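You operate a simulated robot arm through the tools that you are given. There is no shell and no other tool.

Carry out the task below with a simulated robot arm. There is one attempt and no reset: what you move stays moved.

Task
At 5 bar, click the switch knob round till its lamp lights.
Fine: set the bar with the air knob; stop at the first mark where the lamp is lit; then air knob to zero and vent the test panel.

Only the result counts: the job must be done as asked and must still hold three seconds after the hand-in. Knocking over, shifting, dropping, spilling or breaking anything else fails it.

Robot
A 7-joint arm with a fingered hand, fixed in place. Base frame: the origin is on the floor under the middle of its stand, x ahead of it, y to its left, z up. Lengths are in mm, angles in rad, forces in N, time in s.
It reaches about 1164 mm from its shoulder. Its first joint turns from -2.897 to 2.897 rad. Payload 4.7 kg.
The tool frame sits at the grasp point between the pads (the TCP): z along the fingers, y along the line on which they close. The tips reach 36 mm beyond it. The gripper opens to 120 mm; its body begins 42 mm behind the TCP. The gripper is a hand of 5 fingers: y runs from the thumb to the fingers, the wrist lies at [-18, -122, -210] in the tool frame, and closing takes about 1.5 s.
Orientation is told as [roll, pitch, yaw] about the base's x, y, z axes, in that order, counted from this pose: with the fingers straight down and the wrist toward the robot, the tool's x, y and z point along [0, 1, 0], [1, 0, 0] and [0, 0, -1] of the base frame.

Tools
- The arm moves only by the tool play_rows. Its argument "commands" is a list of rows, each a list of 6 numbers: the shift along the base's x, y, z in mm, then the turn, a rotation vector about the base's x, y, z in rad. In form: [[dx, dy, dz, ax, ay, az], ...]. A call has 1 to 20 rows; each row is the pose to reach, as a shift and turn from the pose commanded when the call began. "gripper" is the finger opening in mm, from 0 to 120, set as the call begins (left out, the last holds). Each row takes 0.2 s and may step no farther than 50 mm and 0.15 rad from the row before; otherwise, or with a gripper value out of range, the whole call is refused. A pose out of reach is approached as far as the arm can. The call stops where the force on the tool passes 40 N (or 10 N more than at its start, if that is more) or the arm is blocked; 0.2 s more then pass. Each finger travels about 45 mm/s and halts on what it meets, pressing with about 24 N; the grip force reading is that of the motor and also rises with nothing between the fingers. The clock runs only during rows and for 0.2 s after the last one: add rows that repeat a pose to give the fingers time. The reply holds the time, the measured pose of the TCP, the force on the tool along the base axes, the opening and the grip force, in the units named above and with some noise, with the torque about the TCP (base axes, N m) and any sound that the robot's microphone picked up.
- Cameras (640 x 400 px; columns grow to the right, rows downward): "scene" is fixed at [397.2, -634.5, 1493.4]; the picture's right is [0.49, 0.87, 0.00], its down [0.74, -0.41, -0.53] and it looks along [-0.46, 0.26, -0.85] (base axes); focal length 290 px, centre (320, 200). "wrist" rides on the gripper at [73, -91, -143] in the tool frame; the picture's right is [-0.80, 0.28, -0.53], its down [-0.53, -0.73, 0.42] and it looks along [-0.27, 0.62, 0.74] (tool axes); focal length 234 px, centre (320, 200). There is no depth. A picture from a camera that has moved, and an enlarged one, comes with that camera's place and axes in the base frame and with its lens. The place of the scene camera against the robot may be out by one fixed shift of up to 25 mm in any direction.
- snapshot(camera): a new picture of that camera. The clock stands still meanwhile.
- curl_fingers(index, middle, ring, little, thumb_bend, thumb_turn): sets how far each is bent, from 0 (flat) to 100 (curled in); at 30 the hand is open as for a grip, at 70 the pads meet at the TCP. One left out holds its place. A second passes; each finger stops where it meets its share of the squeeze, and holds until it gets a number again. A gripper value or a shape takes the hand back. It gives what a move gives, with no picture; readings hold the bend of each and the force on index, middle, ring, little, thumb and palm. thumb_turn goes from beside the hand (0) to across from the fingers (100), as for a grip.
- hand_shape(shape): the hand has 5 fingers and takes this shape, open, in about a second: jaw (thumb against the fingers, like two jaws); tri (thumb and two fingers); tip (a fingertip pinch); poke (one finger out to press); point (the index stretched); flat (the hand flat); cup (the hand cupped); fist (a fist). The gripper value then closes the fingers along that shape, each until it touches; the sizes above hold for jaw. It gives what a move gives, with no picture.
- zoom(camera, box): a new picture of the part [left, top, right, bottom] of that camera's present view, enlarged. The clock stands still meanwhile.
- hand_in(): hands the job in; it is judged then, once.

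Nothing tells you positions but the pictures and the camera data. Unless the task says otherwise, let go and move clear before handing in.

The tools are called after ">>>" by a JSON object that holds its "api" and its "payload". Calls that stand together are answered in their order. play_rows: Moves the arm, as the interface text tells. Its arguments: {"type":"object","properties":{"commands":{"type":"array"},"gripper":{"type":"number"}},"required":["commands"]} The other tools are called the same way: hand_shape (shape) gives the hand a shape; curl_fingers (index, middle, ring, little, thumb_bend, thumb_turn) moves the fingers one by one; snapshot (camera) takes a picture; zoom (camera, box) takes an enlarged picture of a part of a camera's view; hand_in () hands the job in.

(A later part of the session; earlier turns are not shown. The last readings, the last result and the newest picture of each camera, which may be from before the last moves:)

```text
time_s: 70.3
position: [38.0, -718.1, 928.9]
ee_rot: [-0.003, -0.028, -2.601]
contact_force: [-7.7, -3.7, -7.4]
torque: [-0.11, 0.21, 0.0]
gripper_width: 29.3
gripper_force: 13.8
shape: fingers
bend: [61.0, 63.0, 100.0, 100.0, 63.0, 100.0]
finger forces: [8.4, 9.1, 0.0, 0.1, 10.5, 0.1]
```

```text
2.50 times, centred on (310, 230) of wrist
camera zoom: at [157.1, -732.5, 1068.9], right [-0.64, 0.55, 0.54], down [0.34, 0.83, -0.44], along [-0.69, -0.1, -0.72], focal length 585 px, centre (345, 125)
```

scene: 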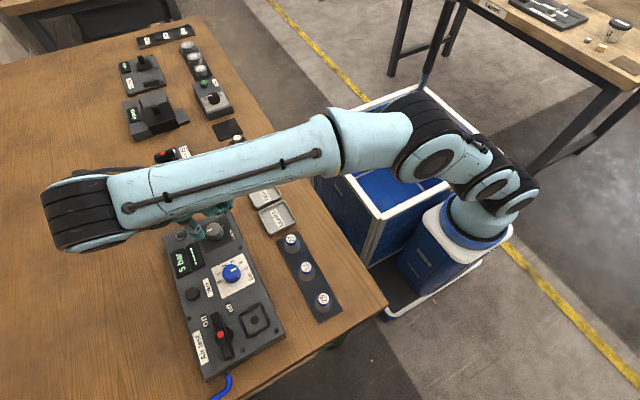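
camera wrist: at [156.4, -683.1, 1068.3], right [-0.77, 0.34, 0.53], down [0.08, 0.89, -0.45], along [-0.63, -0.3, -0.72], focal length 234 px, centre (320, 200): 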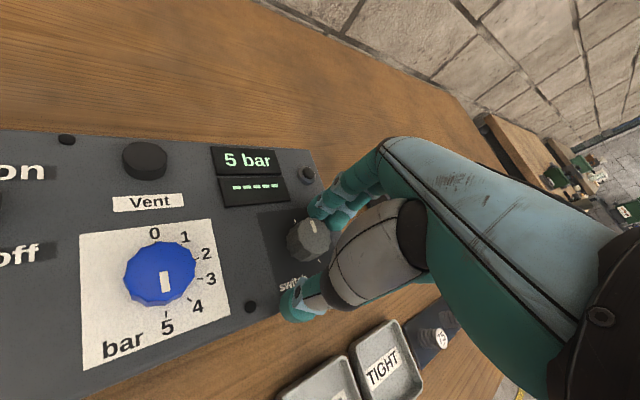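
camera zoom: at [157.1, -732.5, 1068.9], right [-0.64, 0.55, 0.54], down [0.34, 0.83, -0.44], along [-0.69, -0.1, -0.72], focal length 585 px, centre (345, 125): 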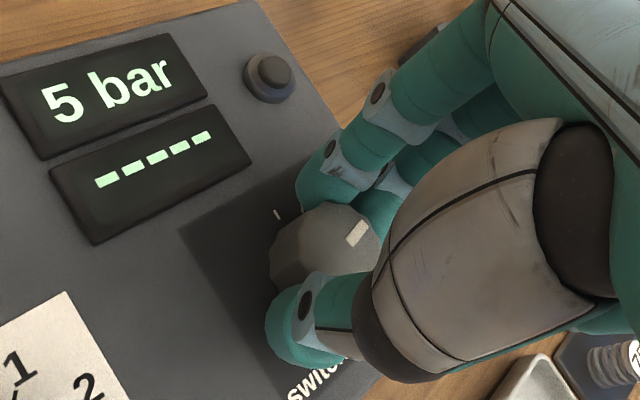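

Halfway to the fourth mark and still dark. I'll finish the 30° step and look again.

>>> {"api": "play_rows", "payload": {"commands": [[0, 0.05, 0, 0, 0, -0.05], [0, 0.1, 0, 0, 0, -0.1], [-0.05, 0.15, 0, 0, 0, -0.15], [-0.1, 0.2, 0, 0, 0, -0.2], [-0.1, 0.2, 0, 0, 0, -0.23], [-0.1, 0.2, 0, 0, 0, -0.23]]}}

>>> {"api": "zoom", "payload": {"camera": "wrist", "box": [230, 150, 390, 310]}}

```text
time_s: 71.7
position: [37.4, -719.5, 929.2]
ee_rot: [0.001, -0.028, -2.832]
contact_force: [-9.0, -3.2, -11.7]
torque: [-0.11, 0.23, 0.09]
gripper_width: 29.0
gripper_force: 13.7
shape: fingers
bend: [61.0, 63.0, 100.0, 100.0, 63.0, 100.0]
finger forces: [8.8, 9.6, 0.0, 0.1, 9.4, 0.1]
```

```text
2.50 times, centred on (310, 230) of wrist
camera zoom: at [150.9, -759.9, 1069.2], right [-0.5, 0.68, 0.54], down [0.52, 0.73, -0.44], along [-0.69, 0.06, -0.72], focal length 585 px, centre (345, 125)
```

zoom: 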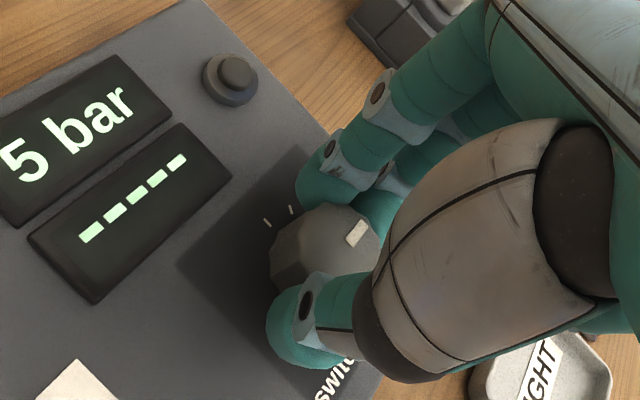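

Fourth mark reached, lamp still dark. I'll continue toward the fifth mark in two halves, checking the lamp each time.

>>> {"api": "play_rows", "payload": {"commands": [[-0.05, 0, 0, 0, 0, -0.05], [-0.1, 0, 0, 0, 0, -0.1], [-0.15, 0, 0, 0, 0, -0.15], [-0.2, 0, 0, 0, 0, -0.2], [-0.25, 0.0, 0, 0, 0, -0.25], [-0.3, 0.0, 0, 0, 0, -0.3], [-0.3, 0.0, 0, 0, 0, -0.3]]}}

>>> {"api": "zoom", "payload": {"camera": "wrist", "box": [210, 150, 370, 310]}}

```text
time_s: 73.3
position: [38.1, -719.9, 929.6]
ee_rot: [-0.002, -0.031, -3.13]
contact_force: [-10.5, -1.9, -7.4]
torque: [-0.09, 0.3, 0.01]
gripper_width: 29.2
gripper_force: 15.3
shape: fingers
bend: [61.0, 63.0, 100.0, 100.0, 64.0, 100.0]
finger forces: [10.0, 9.5, 0.0, 0.0, 9.6, 0.0]
```

```text
2.50 times, centred on (290, 230) of wrist
camera zoom: at [133.8, -791.5, 1069.1], right [-0.27, 0.8, 0.54], down [0.71, 0.54, -0.45], along [-0.65, 0.26, -0.72], focal length 585 px, centre (395, 125)
```

zoom: 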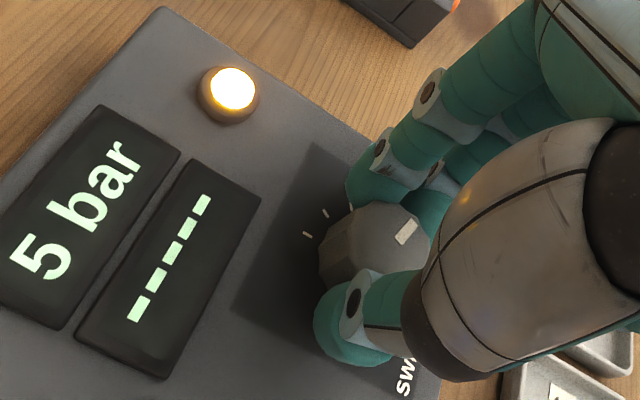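

The lamp lit just now, with the knob past the halfway point to the fifth mark. I'll bring the knob exactly onto the fifth mark (another ~0.22 rad) and stop there.

>>> {"api": "play_rows", "payload": {"commands": [[-0.05, -0.05, 0, 0, 0, -0.05], [-0.1, -0.1, 0, 0, 0, -0.1], [-0.15, -0.1, 0, 0, 0, -0.15], [-0.2, -0.15, 0, 0, 0, -0.2], [-0.25, -0.15, 0, 0, 0, -0.22], [-0.25, -0.15, 0, 0, 0, -0.22]]}}

>>> {"api": "zoom", "payload": {"camera": "wrist", "box": [210, 150, 370, 310]}}

```text
time_s: 74.7
position: [35.9, -719.2, 929.4]
ee_rot: [-0.002, -0.03, 2.931]
contact_force: [-7.5, -3.1, -6.1]
torque: [-0.09, 0.31, 0.03]
gripper_width: 29.4
gripper_force: 13.6
shape: fingers
bend: [61.0, 63.0, 100.0, 100.0, 64.0, 100.0]
finger forces: [10.2, 7.7, 0.0, 0.1, 10.4, 0.0]
```

```text
2.50 times, centred on (290, 230) of wrist
camera zoom: at [115.3, -810.7, 1069.2], right [-0.09, 0.84, 0.53], down [0.81, 0.37, -0.45], along [-0.57, 0.4, -0.72], focal length 585 px, centre (395, 125)
```

zoom: 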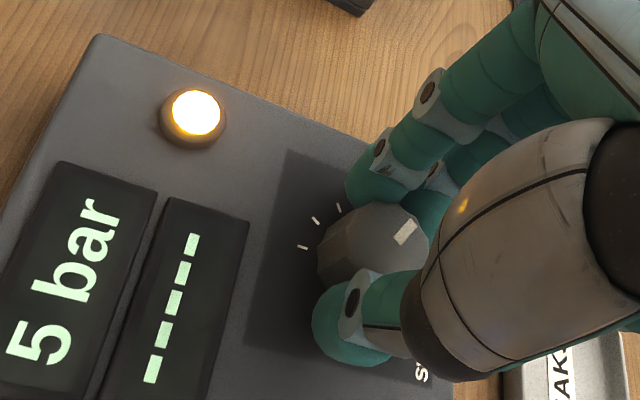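

The lamp is lit and the knob should be at the fifth mark (120°). I'll release it gently, lift off and check the pointer and lamp.

>>> {"api": "curl_fingers", "payload": {"index": 56, "middle": 57, "thumb_bend": 56}}

>>> {"api": "play_rows", "payload": {"commands": [[0, 0, 8, 0, 0, 0], [0, 0, 18, 0, 0, 0], [0, 0, 35, 0, 0, 0], [0, 0, 55, 0, 0, 0], [0, 0, 75, 0, 0, 0], [0, 0, 75, 0, 0, 0]]}}

>>> {"api": "zoom", "payload": {"camera": "wrist", "box": [210, 150, 370, 310]}}

```text
time_s: 75.7
position: [36.5, -718.8, 930.2]
ee_rot: [-0.002, -0.028, 2.932]
contact_force: [-0.6, 0.2, 0.4]
torque: [0.05, -0.01, 0.0]
gripper_width: 44.7
gripper_force: 0.1
shape: fingers
bend: [56.0, 56.0, 100.0, 100.0, 56.0, 100.0]
finger forces: [0.0, 0.1, 0.1, 0.1, 0.0, 0.0]
```

```text
time_s: 77.1
position: [35.1, -720.0, 1005.1]
ee_rot: [-0.001, -0.03, 2.933]
contact_force: [-0.3, 0.6, 0.0]
torque: [-0.01, 0.05, 0.03]
gripper_width: 44.5
gripper_force: 0.1
shape: fingers
bend: [56.0, 56.0, 100.0, 100.0, 56.0, 100.0]
finger forces: [0.0, 0.1, 0.1, 0.0, 0.0, 0.0]
```

```text
2.50 times, centred on (290, 230) of wrist
camera zoom: at [115.0, -811.1, 1144.6], right [-0.09, 0.84, 0.53], down [0.81, 0.37, -0.45], along [-0.57, 0.39, -0.72], focal length 585 px, centre (395, 125)
```

zoom: 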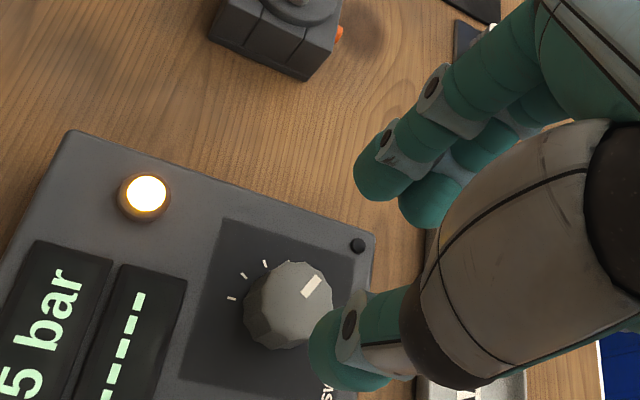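

The lamp is lit with the pointer on the fifth mark, so the switch is done. Next I'll carry the hand at this yaw (-3.35) over to the blue knob, to turn it back to zero.

>>> {"api": "curl_fingers", "payload": {"index": 53, "middle": 54, "thumb_bend": 53}}

>>> {"api": "play_rows", "payload": {"commands": [[40, 0, 0, 0, 0, 0], [80, -0.5, 0, 0, 0, 0], [108.9, -0.7, 0, 0, 0, 0], [108.9, -0.7, -20, 0, 0, 0], [108.9, -0.7, -45, 0, 0, 0], [108.9, -0.7, -62, 0, 0, 0], [108.9, -0.7, -62, 0, 0, 0]]}}

>>> {"api": "zoom", "payload": {"camera": "wrist", "box": [210, 150, 370, 310]}}

```text
time_s: 78.1
position: [36.5, -719.1, 1004.6]
ee_rot: [-0.003, -0.032, 2.933]
contact_force: [0.7, 0.1, 0.1]
torque: [0.0, 0.02, 0.0]
gripper_width: 53.2
gripper_force: 0.0
shape: fingers
bend: [53.0, 54.0, 100.0, 100.0, 53.0, 100.0]
finger forces: [0.0, 0.0, 0.1, 0.0, 0.0, 0.0]
```

```text
time_s: 79.7
position: [144.8, -720.3, 943.4]
ee_rot: [-0.002, -0.031, 2.933]
contact_force: [0.1, 0.2, 0.1]
torque: [0.0, 0.02, -0.01]
gripper_width: 53.6
gripper_force: 0.0
shape: fingers
bend: [53.0, 54.0, 100.0, 100.0, 53.0, 100.0]
finger forces: [0.0, 0.0, 0.1, 0.0, 0.0, 0.1]
```

```text
2.50 times, centred on (290, 230) of wrist
camera zoom: at [222.9, -812.0, 1082.8], right [-0.09, 0.84, 0.53], down [0.81, 0.37, -0.45], along [-0.57, 0.39, -0.72], focal length 585 px, centre (395, 125)
```

zoom: 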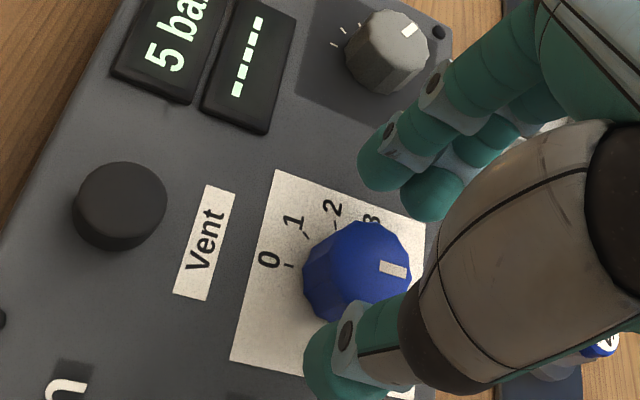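

The hand is just above the blue knob, pointer still on 5. I'll correct by a millimetre, lower to gripping height and close.

>>> {"api": "play_rows", "payload": {"commands": [[0.5, 0.1, -5, 0, 0, 0], [0.9, 0.2, -10, 0, 0, 0], [0.9, 0.2, -14.2, 0, 0, 0], [0.9, 0.2, -14.2, 0, 0, 0]]}}

>>> {"api": "curl_fingers", "payload": {"index": 62, "middle": 63, "thumb_bend": 62}}

>>> {"api": "zoom", "payload": {"camera": "wrist", "box": [210, 150, 370, 310]}}

```text
time_s: 80.7
position: [146.5, -719.6, 929.3]
ee_rot: [-0.003, -0.029, 2.933]
contact_force: [-0.8, 0.5, -0.7]
torque: [-0.01, 0.0, -0.04]
gripper_width: 53.5
gripper_force: 0.0
shape: fingers
bend: [53.0, 54.0, 100.0, 100.0, 53.0, 100.0]
finger forces: [0.1, 0.0, 0.0, 0.1, 0.0, 0.0]
```

```text
time_s: 81.7
position: [147.2, -720.6, 928.9]
ee_rot: [-0.002, -0.03, 2.932]
contact_force: [-2.0, 0.1, -0.8]
torque: [0.06, 0.1, -0.01]
gripper_width: 32.4
gripper_force: 2.5
shape: fingers
bend: [60.0, 62.0, 100.0, 100.0, 60.0, 100.0]
finger forces: [1.4, 1.8, 0.1, 0.1, 1.6, 0.0]
```

```text
2.50 times, centred on (290, 230) of wrist
camera zoom: at [225.0, -811.5, 1068.8], right [-0.09, 0.84, 0.53], down [0.81, 0.37, -0.45], along [-0.57, 0.4, -0.72], focal length 585 px, centre (395, 125)
```

zoom: 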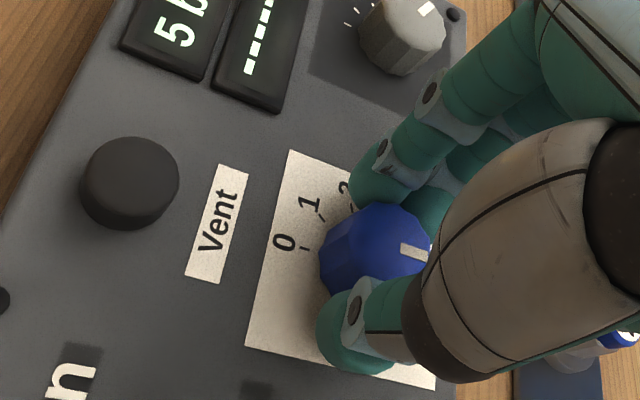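

The grip is even. I'll firm it up and start turning the blue knob counter-clockwise, first by 1.5 rad.

>>> {"api": "curl_fingers", "payload": {"index": 72, "middle": 74, "thumb_bend": 72}}

>>> {"api": "play_rows", "payload": {"commands": [[0.15, 0.08, 0, 0, 0, 0.1], [0.31, 0.18, 0, 0, 0, 0.2], [0.47, 0.28, 0, 0, 0, 0.3], [0.6, 0.41, 0, 0, 0, 0.4], [0.72, 0.55, 0, 0, 0, 0.5], [0.84, 0.69, 0, 0, 0, 0.6], [0.93, 0.85, 0, 0, 0, 0.7], [1.0, 1.02, 0, 0, 0, 0.8], [1.07, 1.19, 0, 0, 0, 0.9], [1.1, 1.37, 0, 0, 0, 1.0], [1.13, 1.55, 0, 0, 0, 1.1], [1.14, 1.74, 0, 0, 0, 1.2], [1.12, 1.92, 0, 0, 0, 1.3], [1.09, 2.1, 0, 0, 0, 1.4], [1.05, 2.28, 0, 0, 0, 1.5]]}}

>>> {"api": "snapshot", "payload": {"camera": "wrist"}}

>>> {"api": "zoom", "payload": {"camera": "scene", "box": [150, 210, 262, 290]}}

```text
time_s: 82.7
position: [145.7, -719.4, 929.3]
ee_rot: [-0.002, -0.029, 2.933]
contact_force: [-6.6, 2.7, -1.5]
torque: [0.1, 0.24, 0.03]
gripper_width: 29.1
gripper_force: 14.9
shape: fingers
bend: [62.0, 63.0, 100.0, 100.0, 63.0, 100.0]
finger forces: [8.8, 9.5, 0.0, 0.0, 11.6, 0.0]
```

```text
time_s: 85.9
position: [147.1, -717.2, 929.6]
ee_rot: [-0.003, -0.031, -1.847]
contact_force: [-6.8, -2.5, 3.1]
torque: [-0.06, 0.22, -0.02]
gripper_width: 29.2
gripper_force: 15.5
shape: fingers
bend: [62.0, 63.0, 100.0, 100.0, 63.0, 100.0]
finger forces: [7.3, 10.3, 0.0, 0.0, 13.0, 0.0]
```

```text
taken
camera wrist: at [244.7, -645.7, 1068.2], right [-0.84, -0.03, 0.54], down [-0.32, 0.84, -0.45], along [-0.43, -0.55, -0.72], focal length 234 px, centre (320, 200)
```

wrist: 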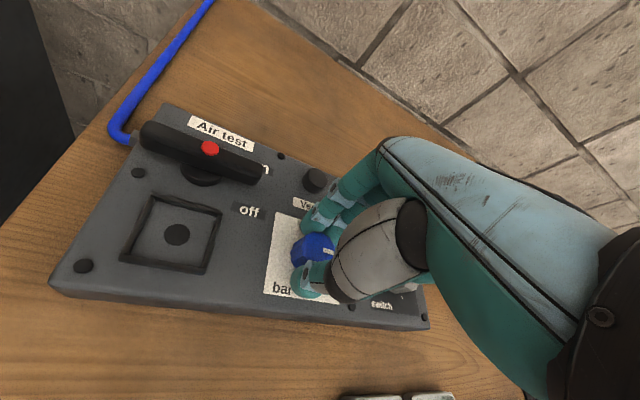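

```text
5.00 times, centred on (206, 250) of scene
camera zoom: at [397.2, -634.5, 1493.4], right [0.49, 0.87, 0.0], down [0.74, -0.41, -0.53], along [-0.46, 0.26, -0.85], focal length 1449 px, centre (890, -50)
```

zoom: 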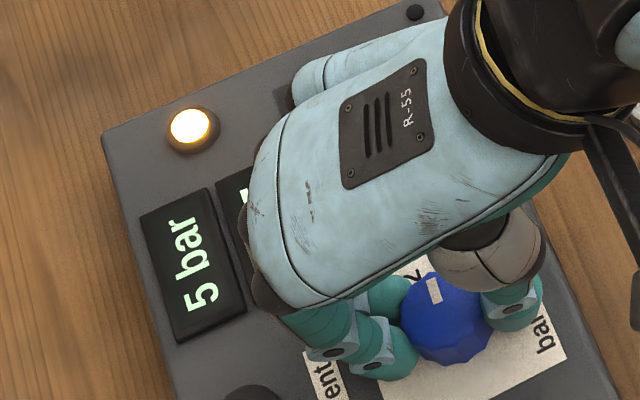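

The display holds 5 bar and the lamp stays lit while the knob is now about halfway back; the air stays in until vented. I'll continue counter-clockwise by another 1.5 rad.

>>> {"api": "play_rows", "payload": {"commands": [[-0.07, 0.17, 0, 0, 0, 0.1], [-0.16, 0.33, 0, 0, 0, 0.2], [-0.25, 0.49, 0, 0, 0, 0.3], [-0.37, 0.63, 0, 0, 0, 0.4], [-0.5, 0.76, 0, 0, 0, 0.5], [-0.64, 0.88, 0, 0, 0, 0.6], [-0.8, 0.98, 0, 0, 0, 0.7], [-0.96, 1.07, 0, 0, 0, 0.8], [-1.12, 1.15, 0, 0, 0, 0.9], [-1.3, 1.2, 0, 0, 0, 1.0], [-1.48, 1.24, 0, 0, 0, 1.1], [-1.66, 1.26, 0, 0, 0, 1.2], [-1.84, 1.25, 0, 0, 0, 1.3], [-2.02, 1.23, 0, 0, 0, 1.4], [-2.2, 1.2, 0, 0, 0, 1.5]]}}

>>> {"api": "snapshot", "payload": {"camera": "wrist"}}

>>> {"api": "zoom", "payload": {"camera": "wrist", "box": [230, 150, 390, 310]}}

```text
time_s: 89.1
position: [145.8, -714.6, 928.2]
ee_rot: [-0.003, -0.031, -0.35]
contact_force: [-0.2, -3.2, 3.0]
torque: [-0.04, 0.08, -0.03]
gripper_width: 29.1
gripper_force: 15.3
shape: fingers
bend: [63.0, 64.0, 100.0, 100.0, 63.0, 100.0]
finger forces: [7.6, 8.5, 0.1, 0.0, 14.2, 0.0]
```

```text
taken
camera wrist: at [81.4, -615.1, 1068.3], right [-0.03, -0.84, 0.53], down [-0.86, -0.25, -0.45], along [0.51, -0.47, -0.72], focal length 234 px, centre (320, 200)
```

wrist: 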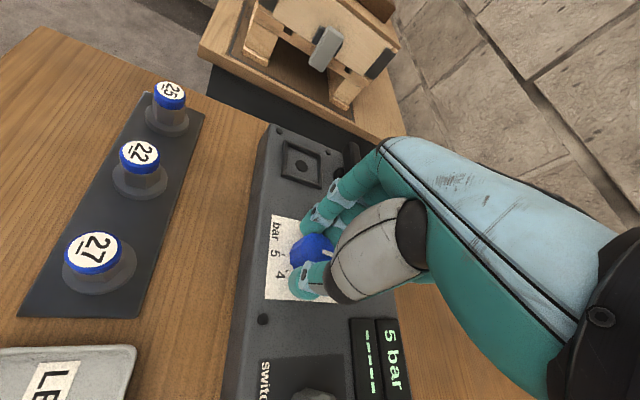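

```text
2.50 times, centred on (310, 230) of wrist
camera zoom: at [81.4, -615.1, 1068.3], right [-0.03, -0.84, 0.53], down [-0.86, -0.25, -0.45], along [0.51, -0.47, -0.72], focal length 585 px, centre (345, 125)
```

zoom: 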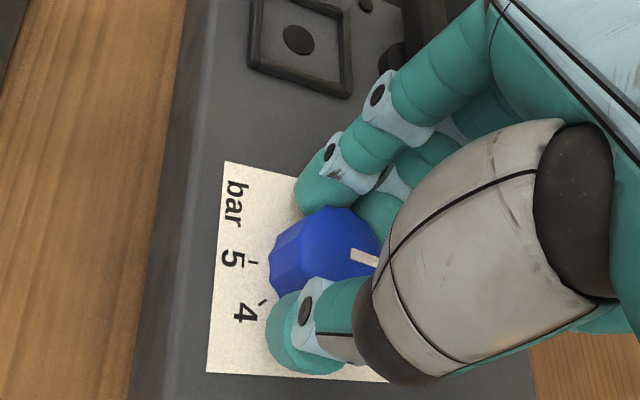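

The pointer is about 0.14 rad short of zero. I'll turn on in small steps to the zero stop.

>>> {"api": "play_rows", "payload": {"commands": [[-0.1, -0.05, 0, 0, 0, 0.05], [-0.2, -0.1, 0, 0, 0, 0.1], [-0.3, -0.15, 0, 0, 0, 0.15], [-0.4, -0.2, 0, 0, 0, 0.2], [-0.4, -0.2, 0, 0, 0, 0.2]]}}

>>> {"api": "zoom", "payload": {"camera": "wrist", "box": [230, 150, 390, 310]}}

```text
time_s: 90.3
position: [145.3, -716.6, 928.5]
ee_rot: [-0.002, -0.03, -0.151]
contact_force: [0.2, -0.9, -0.3]
torque: [0.02, 0.06, -0.06]
gripper_width: 29.3
gripper_force: 14.6
shape: fingers
bend: [63.0, 64.0, 100.0, 100.0, 63.0, 100.0]
finger forces: [7.9, 7.6, 0.0, 0.0, 14.3, 0.1]
```

```text
2.50 times, centred on (310, 230) of wrist
camera zoom: at [62.4, -630.4, 1068.4], right [0.14, -0.83, 0.53], down [-0.79, -0.42, -0.45], along [0.6, -0.36, -0.72], focal length 585 px, centre (345, 125)
```

zoom: 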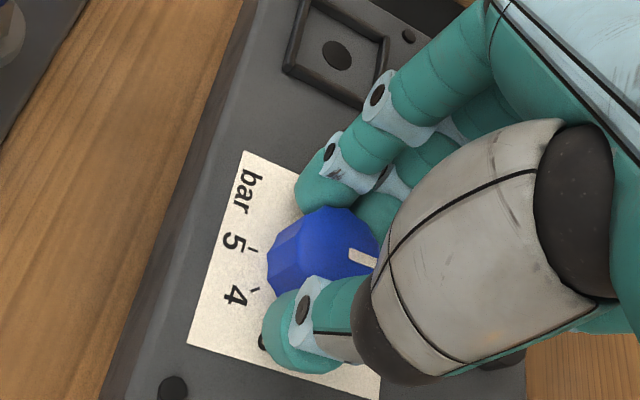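

The pointer looks to be at zero now. I'll release, lift and check it.

>>> {"api": "curl_fingers", "payload": {"index": 56, "middle": 57, "thumb_bend": 56}}

>>> {"api": "curl_fingers", "payload": {"index": 50, "middle": 50, "thumb_bend": 50}}

>>> {"api": "play_rows", "payload": {"commands": [[0, 0, 8, 0, 0, 0], [0, 0, 18, 0, 0, 0], [0, 0, 35, 0, 0, 0], [0, 0, 55, 0, 0, 0], [0, 0, 75, 0, 0, 0], [0, 0, 75, 0, 0, 0]]}}

>>> {"api": "snapshot", "payload": {"camera": "wrist"}}

>>> {"api": "zoom", "payload": {"camera": "wrist", "box": [230, 190, 390, 350]}}

>>> {"api": "zoom", "payload": {"camera": "scene", "box": [150, 210, 278, 290]}}

```text
time_s: 91.3
position: [145.6, -716.4, 929.1]
ee_rot: [-0.001, -0.03, -0.151]
contact_force: [0.5, 0.1, 0.8]
torque: [0.01, 0.0, -0.01]
gripper_width: 44.3
gripper_force: 0.0
shape: fingers
bend: [56.0, 56.0, 100.0, 100.0, 56.0, 100.0]
finger forces: [0.0, 0.0, 0.0, 0.0, 0.1, 0.0]
```

```text
time_s: 92.3
position: [144.1, -716.6, 928.7]
ee_rot: [-0.002, -0.03, -0.15]
contact_force: [-0.1, -0.6, 0.7]
torque: [-0.01, -0.01, 0.02]
gripper_width: 62.4
gripper_force: 0.0
shape: fingers
bend: [50.0, 50.0, 100.0, 100.0, 50.0, 100.0]
finger forces: [0.1, 0.0, 0.0, 0.0, 0.1, 0.1]
```

```text
time_s: 93.7
position: [145.4, -716.1, 1004.3]
ee_rot: [-0.002, -0.03, -0.15]
contact_force: [0.5, 1.1, 1.3]
torque: [0.01, -0.01, -0.01]
gripper_width: 62.2
gripper_force: 0.1
shape: fingers
bend: [50.0, 50.0, 100.0, 100.0, 50.0, 100.0]
finger forces: [0.0, 0.0, 0.0, 0.0, 0.0, 0.0]
```

```text
taken
camera wrist: at [62.5, -630.1, 1143.2], right [0.14, -0.83, 0.53], down [-0.79, -0.42, -0.45], along [0.6, -0.36, -0.72], focal length 234 px, centre (320, 200)
```

wrist: 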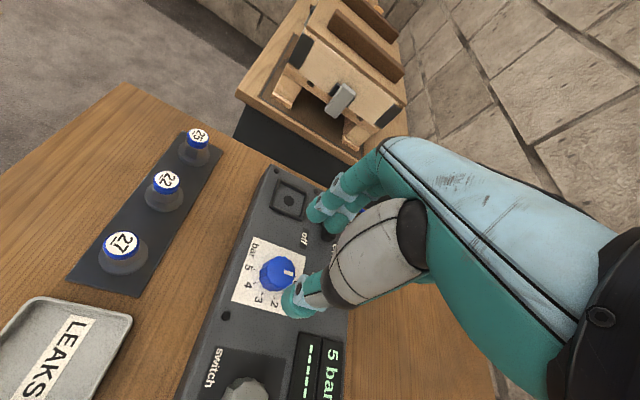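

```text
2.50 times, centred on (310, 270) of wrist
camera zoom: at [62.5, -630.1, 1143.2], right [0.14, -0.83, 0.53], down [-0.79, -0.42, -0.45], along [0.6, -0.36, -0.72], focal length 585 px, centre (345, 25)
```

zoom: 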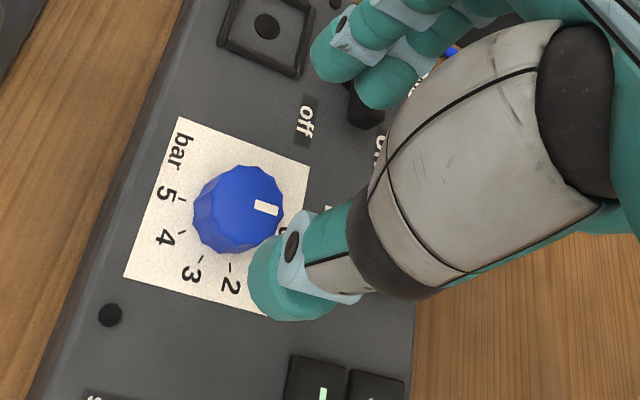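

```text
5.00 times, centred on (214, 250) of scene
camera zoom: at [397.2, -634.5, 1493.4], right [0.49, 0.87, 0.0], down [0.74, -0.41, -0.53], along [-0.46, 0.26, -0.85], focal length 1449 px, centre (850, -50)
```

zoom: 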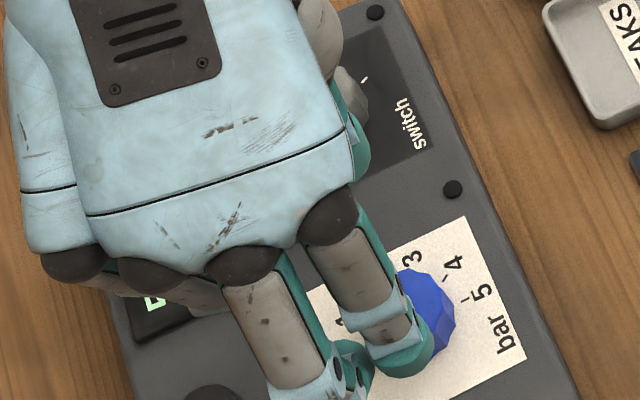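

The blue pointer is back at 0, and the display still holds 5 bar, so the vent is next. I'll rise, turn the hand back to about -3.15 rad for a good view of the display, and form the poke shape.

>>> {"api": "play_rows", "payload": {"commands": [[0, 0, 20, 0, 0, -0.15], [0, 0, 40, 0, 0, -0.3], [0, 0, 50, 0, 0, -0.45], [0, 0, 50, 0, 0, -0.6], [0, 0, 50, 0, 0, -0.75], [0, 0, 50, 0, 0, -0.9], [0, 0, 50, 0, 0, -1.05], [0, 0, 50, 0, 0, -1.2], [0, 0, 50, 0, 0, -1.35], [0, 0, 50, 0, 0, -1.5], [0, 0, 50, 0, 0, -1.65], [0, 0, 50, 0, 0, -1.8], [0, 0, 50, 0, 0, -1.95], [0, 0, 50, 0, 0, -2.1], [0, 0, 50, 0, 0, -2.25], [0, 0, 50, 0, 0, -2.4], [0, 0, 50, 0, 0, -2.55], [0, 0, 50, 0, 0, -2.7], [0, 0, 50, 0, 0, -2.85], [0, 0, 50, 0, 0, -2.95]]}}

>>> {"api": "hand_shape", "payload": {"shape": "poke"}}

>>> {"api": "snapshot", "payload": {"camera": "wrist"}}

>>> {"api": "zoom", "payload": {"camera": "wrist", "box": [200, 130, 360, 330]}}

```text
time_s: 97.9
position: [146.8, -716.7, 1053.4]
ee_rot: [-0.003, -0.03, -3.102]
contact_force: [0.4, -0.4, 0.1]
torque: [0.0, 0.03, -0.04]
gripper_width: 62.4
gripper_force: 0.1
shape: fingers
bend: [50.0, 50.0, 100.0, 100.0, 50.0, 100.0]
finger forces: [0.0, 0.0, 0.0, 0.1, 0.0, 0.0]
```

```text
time_s: 98.8
position: [144.6, -715.7, 1053.6]
ee_rot: [-0.003, -0.029, -3.101]
contact_force: [0.0, -0.6, 0.1]
torque: [0.04, 0.01, -0.03]
gripper_width: 0.0
gripper_force: 0.0
shape: poke
bend: [70.0, 70.0, 99.0, 99.0, 100.0, 100.0]
finger forces: [0.0, 0.0, 0.1, 0.0, 0.0, 0.1]
```

```text
taken
camera wrist: at [244.0, -785.3, 1193.4], right [-0.3, 0.79, 0.53], down [0.7, 0.56, -0.45], along [-0.65, 0.24, -0.72], focal length 234 px, centre (320, 200)
```

wrist: 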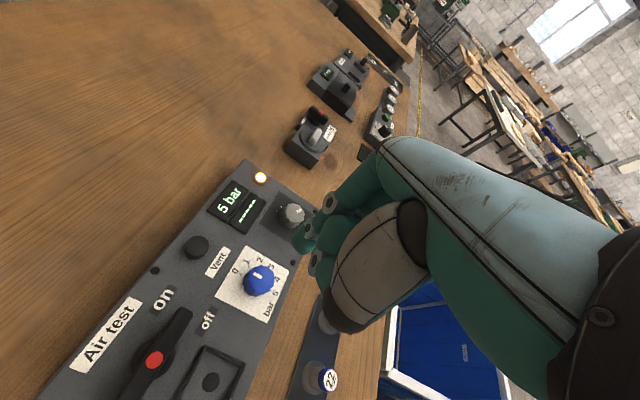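

```text
2.00 times, centred on (280, 230) of wrist
camera zoom: at [244.0, -785.3, 1193.4], right [-0.3, 0.79, 0.53], down [0.7, 0.56, -0.45], along [-0.65, 0.24, -0.72], focal length 468 px, centre (400, 140)
```

zoom: 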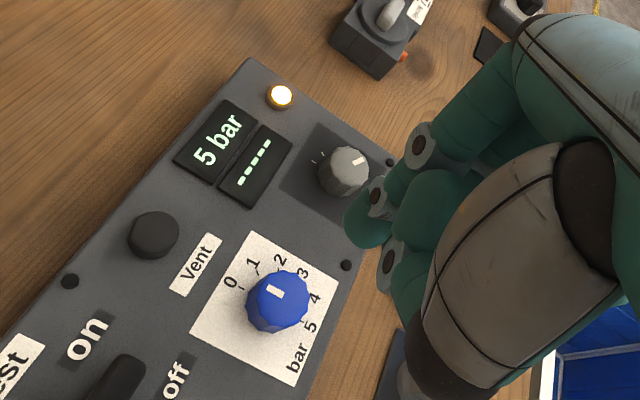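

The display reads 5 bar with the lamp lit and air knob at 0. For pressing Vent I'll use only the index finger, with the hand pointing to -y (yaw about -1.57) so it stays clear of the lever; I'll set that up high above first.

>>> {"api": "play_rows", "payload": {"commands": [[0, 0, 0, 0, 0, 0.15], [0, 0, 0, 0, 0, 0.3], [0, 0, 0, 0, 0, 0.45], [0, 0, 0, 0, 0, 0.6], [0, 0, 0, 0, 0, 0.75], [0, 0, 0, 0, 0, 0.9], [0, 0, 0, 0, 0, 1.05], [0, 0, 0, 0, 0, 1.2], [0, 0, 0, 0, 0, 1.35], [0, 0, 0, 0, 0, 1.5], [0, 0, 0, 0, 0, 1.53], [-5, -27, 0, 0, 0, 1.53], [-10.5, -55, 0, 0, 0, 1.53], [-10.5, -55, 0, 0, 0, 1.53]]}}

>>> {"api": "curl_fingers", "payload": {"index": 56, "middle": 100, "ring": 100, "little": 100, "thumb_bend": 100, "thumb_turn": 100}}

>>> {"api": "snapshot", "payload": {"camera": "wrist"}}

>>> {"api": "zoom", "payload": {"camera": "scene", "box": [140, 210, 268, 320]}}

```text
time_s: 101.8
position: [135.5, -773.0, 1052.4]
ee_rot: [-0.001, -0.029, -1.57]
contact_force: [-0.4, 0.0, 0.4]
torque: [0.02, 0.02, -0.03]
gripper_width: 0.0
gripper_force: 0.1
shape: poke
bend: [70.0, 70.0, 99.0, 99.0, 100.0, 100.0]
finger forces: [0.1, 0.0, 0.0, 0.1, 0.0, 0.0]
```

```text
time_s: 102.8
position: [136.0, -772.9, 1052.2]
ee_rot: [0.0, -0.028, -1.57]
contact_force: [0.1, 0.1, -1.3]
torque: [0.01, -0.02, 0.0]
gripper_width: 33.2
gripper_force: 0.1
shape: fingers
bend: [29.0, 100.0, 100.0, 100.0, 100.0, 100.0]
finger forces: [0.0, 0.1, 0.0, 0.0, 0.0, 0.0]
```

```text
taken
camera wrist: at [208.2, -676.9, 1192.3], right [-0.8, -0.26, 0.53], down [-0.53, 0.72, -0.45], along [-0.27, -0.64, -0.72], focal length 234 px, centre (320, 200)
```

wrist: 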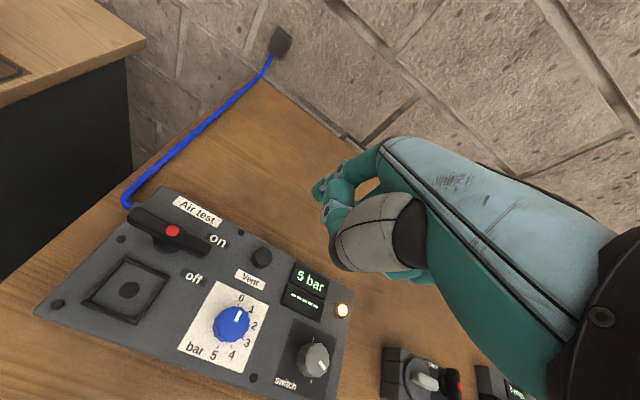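

```text
3.64 times, centred on (204, 265) of scene
camera zoom: at [397.2, -634.5, 1493.4], right [0.49, 0.87, 0.0], down [0.74, -0.41, -0.53], along [-0.46, 0.26, -0.85], focal length 1054 px, centre (742, -36)
```

zoom: 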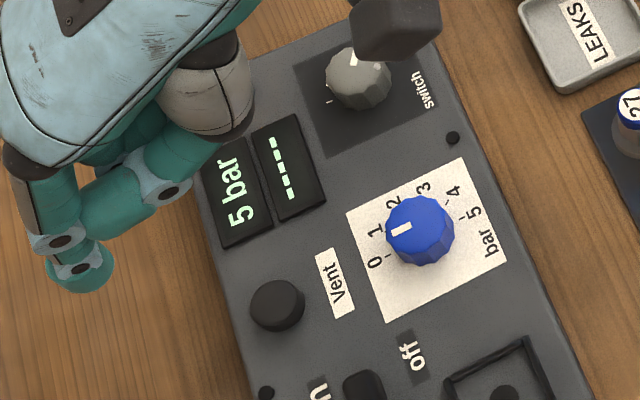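

The index did not reach its bend, being blocked by the curled thumb. I'll swing the thumb beside the hand instead and look again.

>>> {"api": "curl_fingers", "payload": {"thumb_bend": 20, "thumb_turn": 0}}

>>> {"api": "curl_fingers", "payload": {"index": 56, "middle": 100}}

>>> {"api": "snapshot", "payload": {"camera": "wrist"}}

>>> {"api": "zoom", "payload": {"camera": "scene", "box": [120, 190, 280, 320]}}

```text
time_s: 103.8
position: [134.8, -772.2, 1052.8]
ee_rot: [-0.002, -0.03, -1.571]
contact_force: [0.3, 0.0, -0.4]
torque: [0.0, 0.0, -0.05]
gripper_width: 161.6
gripper_force: 0.0
shape: fingers
bend: [56.0, 100.0, 100.0, 100.0, 20.0, 0.0]
finger forces: [0.0, 0.0, 0.0, 0.0, 0.0, 0.0]
```

```text
time_s: 104.8
position: [135.3, -772.5, 1052.5]
ee_rot: [-0.001, -0.029, -1.57]
contact_force: [0.7, -0.8, 0.0]
torque: [-0.02, -0.02, 0.02]
gripper_width: 161.8
gripper_force: 0.0
shape: fingers
bend: [56.0, 100.0, 100.0, 100.0, 20.0, 0.0]
finger forces: [0.1, 0.0, 0.0, 0.1, 0.0, 0.0]
```

```text
taken
camera wrist: at [208.3, -676.9, 1192.3], right [-0.8, -0.26, 0.53], down [-0.53, 0.72, -0.45], along [-0.27, -0.64, -0.72], focal length 234 px, centre (320, 200)
```

wrist: 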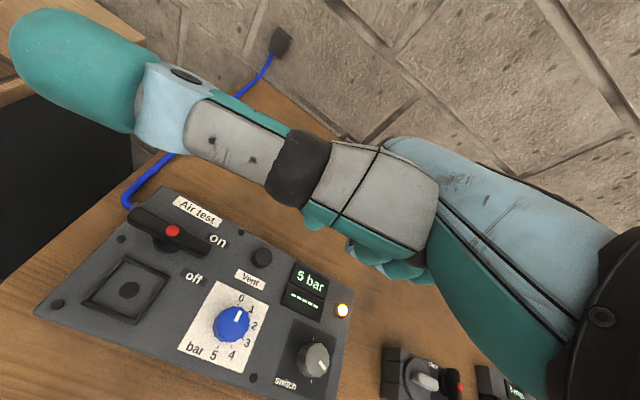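

```text
3.08 times, centred on (200, 255) of scene
camera zoom: at [397.2, -634.5, 1493.4], right [0.49, 0.87, 0.0], down [0.74, -0.41, -0.53], along [-0.46, 0.26, -0.85], focal length 892 px, centre (689, 31)
```

zoom: 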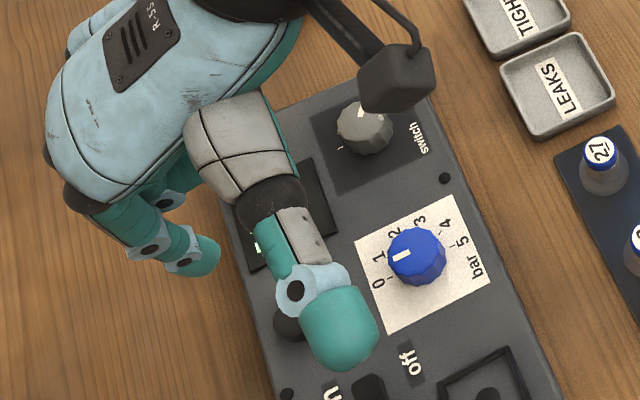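

The thumb now sticks out sideways and blocks the view. A better choice: thumb open as for a grip with the hand at yaw -0.8, where the thumb would hang over the free space between switch and blue knob; I'll set that up, still high.

>>> {"api": "curl_fingers", "payload": {"thumb_bend": 30, "thumb_turn": 100, "index": 56}}

>>> {"api": "play_rows", "payload": {"commands": [[0, 0, 0, 0, 0, 0.13], [0, 0, 0, 0, 0, 0.26], [0, 0, 0, 0, 0, 0.39], [-5, -5, 0, 0, 0, 0.52], [-10, -10, 0, 0, 0, 0.65], [-18.5, -16, 0, 0, 0, 0.77], [-18.5, -16, 0, 0, 0, 0.77]]}}

>>> {"api": "snapshot", "payload": {"camera": "wrist"}}

>>> {"api": "zoom", "payload": {"camera": "scene", "box": [120, 190, 280, 320]}}

```text
time_s: 105.8
position: [135.3, -773.4, 1053.1]
ee_rot: [-0.001, -0.03, -1.57]
contact_force: [0.3, -0.4, 0.5]
torque: [0.01, 0.02, 0.02]
gripper_width: 84.1
gripper_force: 0.1
shape: fingers
bend: [56.0, 100.0, 100.0, 100.0, 30.0, 97.0]
finger forces: [0.0, 0.0, 0.1, 0.1, 0.0, 0.0]
```

```text
time_s: 107.4
position: [117.5, -787.3, 1052.8]
ee_rot: [-0.002, -0.03, -0.799]
contact_force: [-0.2, 0.2, 0.4]
torque: [0.01, -0.01, 0.0]
gripper_width: 84.0
gripper_force: 0.1
shape: fingers
bend: [56.0, 100.0, 100.0, 100.0, 30.0, 98.0]
finger forces: [0.0, 0.0, 0.0, 0.0, 0.0, 0.0]
```

```text
taken
camera wrist: at [102.7, -668.3, 1192.8], right [-0.39, -0.75, 0.53], down [-0.88, 0.14, -0.45], along [0.26, -0.65, -0.72], focal length 234 px, centre (320, 200)
```

wrist: 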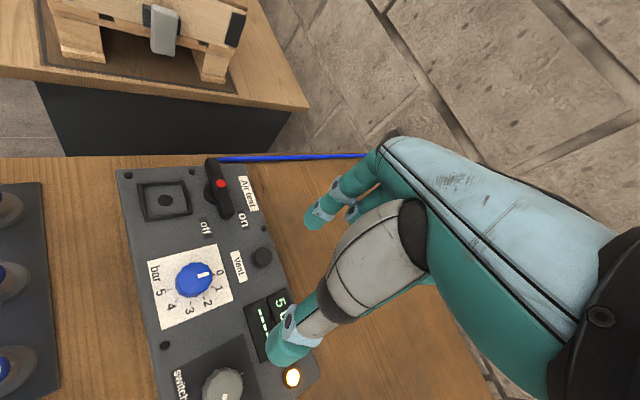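

```text
3.08 times, centred on (200, 255) of scene
camera zoom: at [397.2, -634.5, 1493.4], right [0.49, 0.87, 0.0], down [0.74, -0.41, -0.53], along [-0.46, 0.26, -0.85], focal length 892 px, centre (689, 31)
```

zoom: 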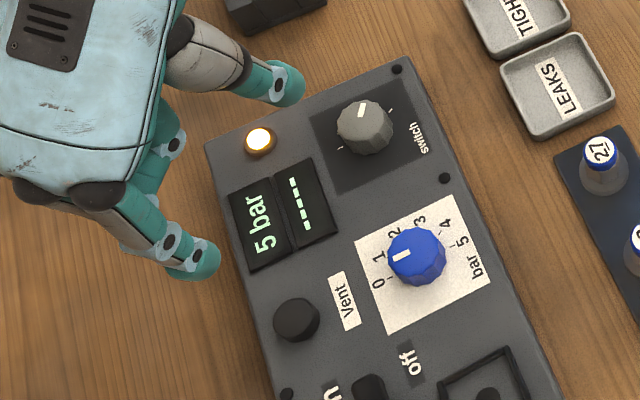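

Now the index points down freely with the thumb well away. I'll enlarge the wrist view to find exactly where the index fingertip is relative to the vent button.

>>> {"api": "zoom", "payload": {"camera": "wrist", "box": [240, 160, 400, 260]}}

>>> {"api": "zoom", "payload": {"camera": "scene", "box": [140, 230, 220, 290]}}

```text
4.00 times, centred on (320, 210) of wrist
camera zoom: at [102.7, -668.3, 1192.8], right [-0.39, -0.75, 0.53], down [-0.88, 0.14, -0.45], along [0.26, -0.65, -0.72], focal length 937 px, centre (320, 160)
```

zoom: 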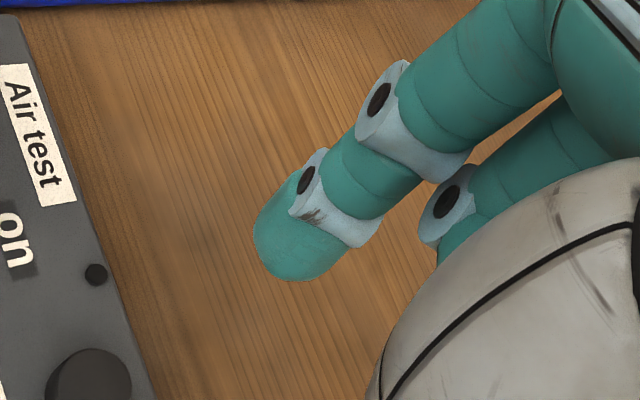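

```text
6.67 times, centred on (180, 260) of scene
camera zoom: at [397.2, -634.5, 1493.4], right [0.49, 0.87, 0.0], down [0.74, -0.41, -0.53], along [-0.46, 0.26, -0.85], focal length 1932 px, centre (1253, -200)
```

zoom: 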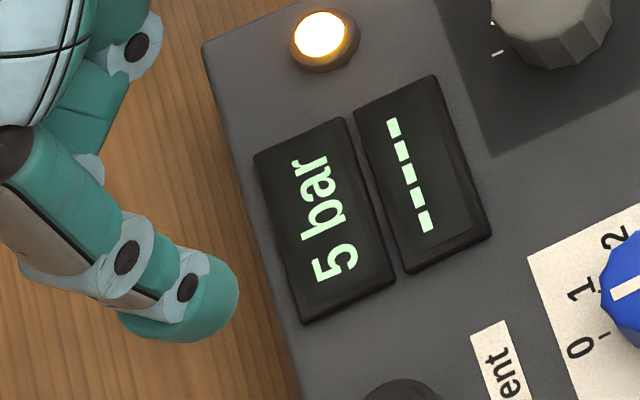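

The index tip lies at tool (8, 33, 33), so its lowest point is about 41 mm below the TCP. I'll use yaw -1.1, which puts the thumb midway between both knobs, place the index tip above the vent button and descend to about 10 mm above it.

>>> {"api": "play_rows", "payload": {"commands": [[1.7, 3.7, 0, 0, 0, -0.1], [3.4, 7.4, 0, 0, 0, -0.2], [5.1, 11, 0, 0, 0, -0.3], [5.1, 11, -35, 0, 0, -0.3], [5.1, 11, -70, 0, 0, -0.3], [5.1, 11, -95, 0, 0, -0.3], [5.1, 11, -105, 0, 0, -0.3], [5.1, 11, -105, 0, 0, -0.3]]}}

>>> {"api": "snapshot", "payload": {"camera": "wrist"}}

>>> {"api": "zoom", "payload": {"camera": "wrist", "box": [220, 160, 380, 360]}}

>>> {"api": "zoom", "payload": {"camera": "scene", "box": [150, 210, 262, 310]}}

```text
time_s: 109.2
position: [122.9, -775.2, 947.8]
ee_rot: [-0.002, -0.03, -1.1]
contact_force: [-0.3, 0.2, 0.3]
torque: [-0.01, 0.0, 0.0]
gripper_width: 84.3
gripper_force: 0.1
shape: fingers
bend: [56.0, 100.0, 100.0, 100.0, 30.0, 98.0]
finger forces: [0.0, 0.0, 0.0, 0.0, 0.1, 0.1]
```

```text
taken
camera wrist: at [144.6, -657.8, 1087.8], right [-0.6, -0.6, 0.53], down [-0.8, 0.4, -0.45], along [0.05, -0.69, -0.72], focal length 234 px, centre (320, 200)
```

wrist: 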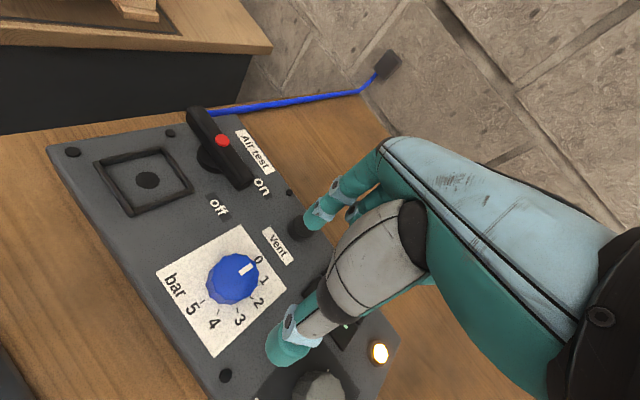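

```text
2.00 times, centred on (300, 260) of wrist
camera zoom: at [144.6, -657.8, 1087.8], right [-0.6, -0.6, 0.53], down [-0.8, 0.4, -0.45], along [0.05, -0.69, -0.72], focal length 468 px, centre (360, 80)
```

zoom: 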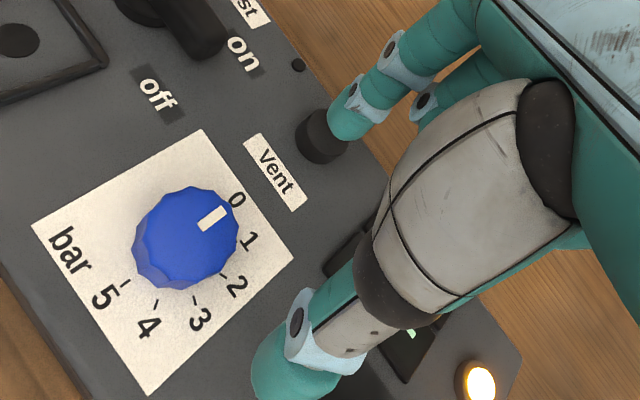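

```text
4.00 times, centred on (206, 260) of scene
camera zoom: at [397.2, -634.5, 1493.4], right [0.49, 0.87, 0.0], down [0.74, -0.41, -0.53], along [-0.46, 0.26, -0.85], focal length 1160 px, centre (776, -40)
```

zoom: 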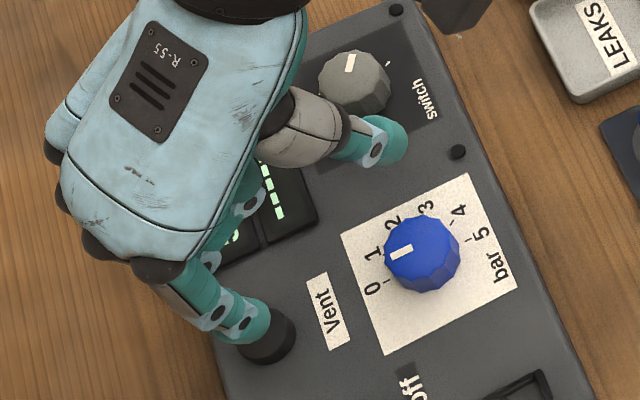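

The index tip is right above the vent button. I'll shift it 1.5 mm for centring and go down in small steps until the button is felt.

>>> {"api": "play_rows", "payload": {"commands": [[1.5, 1.5, -4, 0, 0, 0], [1.5, 1.5, -8, 0, 0, 0], [1.5, 1.5, -10, 0, 0, 0], [1.5, 1.5, -10, 0, 0, 0]]}}

>>> {"api": "zoom", "payload": {"camera": "wrist", "box": [220, 160, 380, 360]}}

```text
time_s: 110.2
position: [122.7, -774.4, 938.3]
ee_rot: [-0.001, -0.03, -1.1]
contact_force: [0.7, 0.6, 0.9]
torque: [0.0, -0.09, 0.01]
gripper_width: 84.4
gripper_force: 0.3
shape: fingers
bend: [56.0, 100.0, 100.0, 100.0, 30.0, 98.0]
finger forces: [1.0, 0.1, 0.0, 0.0, 0.1, 0.1]
```

```text
2.00 times, centred on (300, 260) of wrist
camera zoom: at [145.4, -656.8, 1077.8], right [-0.6, -0.6, 0.53], down [-0.8, 0.4, -0.45], along [0.05, -0.69, -0.72], focal length 468 px, centre (360, 80)
```

zoom: 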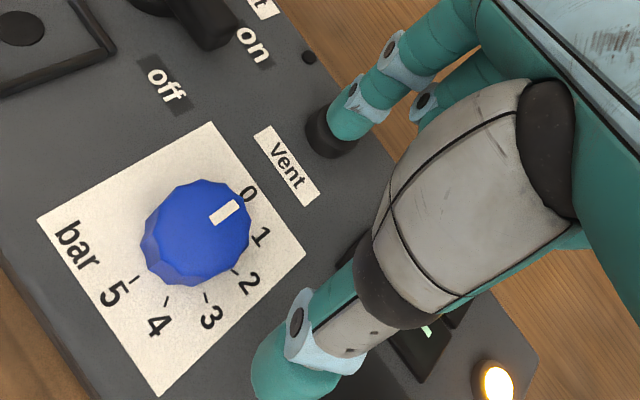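

The index just touches the button (1 N). I'll press it down in 1 mm steps.

>>> {"api": "play_rows", "payload": {"commands": [[0, 0, -1, 0, 0, 0], [0, 0, -2, 0, 0, 0], [0, 0, -3, 0, 0, 0], [0, 0, -3, 0, 0, 0]]}}

>>> {"api": "snapshot", "payload": {"camera": "wrist"}}

>>> {"api": "zoom", "payload": {"camera": "scene", "box": [150, 210, 262, 310]}}

```text
time_s: 111.2
position: [123.5, -775.8, 935.7]
ee_rot: [-0.002, -0.03, -1.101]
contact_force: [1.2, 0.3, 1.4]
torque: [-0.04, -0.08, 0.03]
gripper_width: 84.4
gripper_force: 1.0
shape: fingers
bend: [56.0, 100.0, 100.0, 100.0, 30.0, 98.0]
finger forces: [2.1, 0.1, 0.0, 0.0, 0.0, 0.1]
heard: click
```

```text
taken
camera wrist: at [145.0, -656.7, 1075.2], right [-0.6, -0.6, 0.53], down [-0.8, 0.4, -0.45], along [0.05, -0.69, -0.72], focal length 234 px, centre (320, 200)
```

wrist: 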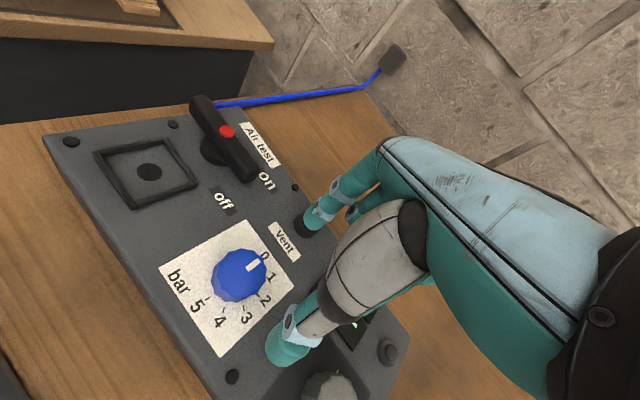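

```text
4.00 times, centred on (206, 260) of scene
camera zoom: at [397.2, -634.5, 1493.4], right [0.49, 0.87, 0.0], down [0.74, -0.41, -0.53], along [-0.46, 0.26, -0.85], focal length 1160 px, centre (776, -40)
```

zoom: 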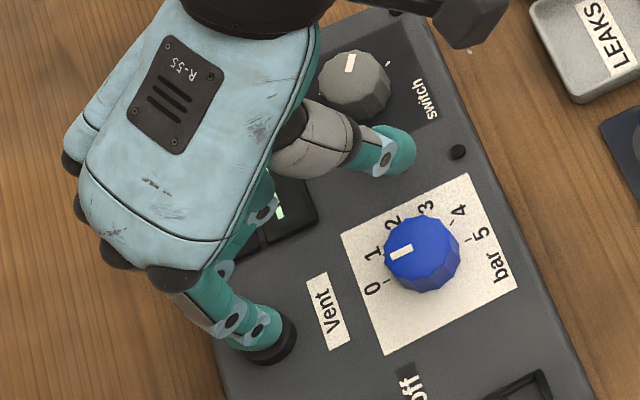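

A click was heard and the lamp went out, so the vent has acted. I'll lift straight up and check the display, knobs and lamp.

>>> {"api": "play_rows", "payload": {"commands": [[0, 0, 10, 0, 0, 0], [0, 0, 35, 0, 0, 0], [0, 0, 70, 0, 0, 0], [0, 0, 110, 0, 0, 0], [0, 0, 140, 0, 0, 0], [0, 0, 140, 0, 0, 0]]}}

>>> {"api": "zoom", "payload": {"camera": "scene", "box": [150, 210, 262, 310]}}

>>> {"api": "snapshot", "payload": {"camera": "wrist"}}

```text
time_s: 112.6
position: [122.2, -775.1, 1075.0]
ee_rot: [-0.002, -0.029, -1.101]
contact_force: [0.1, -0.4, 0.3]
torque: [0.03, 0.0, 0.01]
gripper_width: 84.1
gripper_force: 0.0
shape: fingers
bend: [56.0, 100.0, 100.0, 100.0, 30.0, 98.0]
finger forces: [0.0, 0.0, 0.1, 0.0, 0.0, 0.1]
```

```text
4.00 times, centred on (206, 260) of scene
camera zoom: at [397.2, -634.5, 1493.4], right [0.49, 0.87, 0.0], down [0.74, -0.41, -0.53], along [-0.46, 0.26, -0.85], focal length 1160 px, centre (776, -40)
```

zoom: 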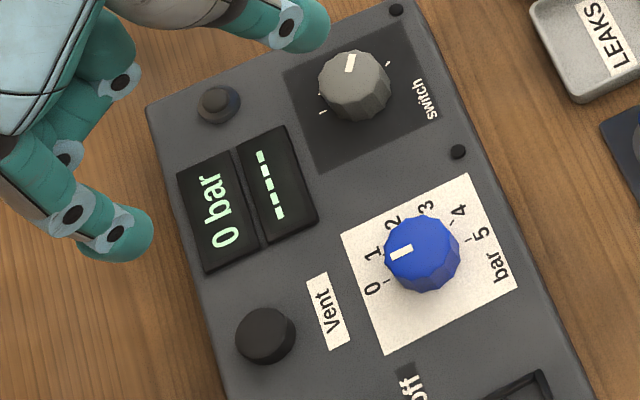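

```text
taken
camera wrist: at [144.9, -657.2, 1214.6], right [-0.6, -0.6, 0.53], down [-0.8, 0.4, -0.45], along [0.05, -0.69, -0.72], focal length 234 px, centre (320, 200)
```

wrist: 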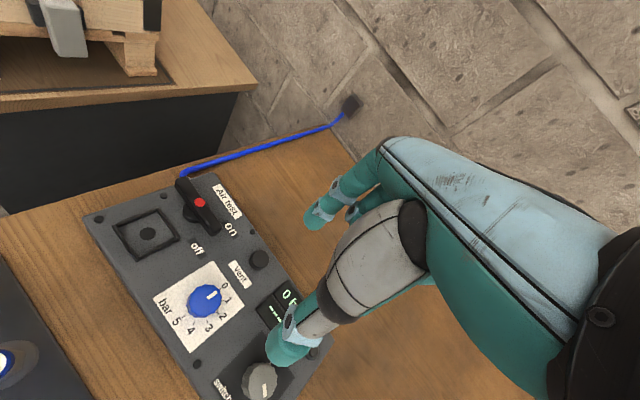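

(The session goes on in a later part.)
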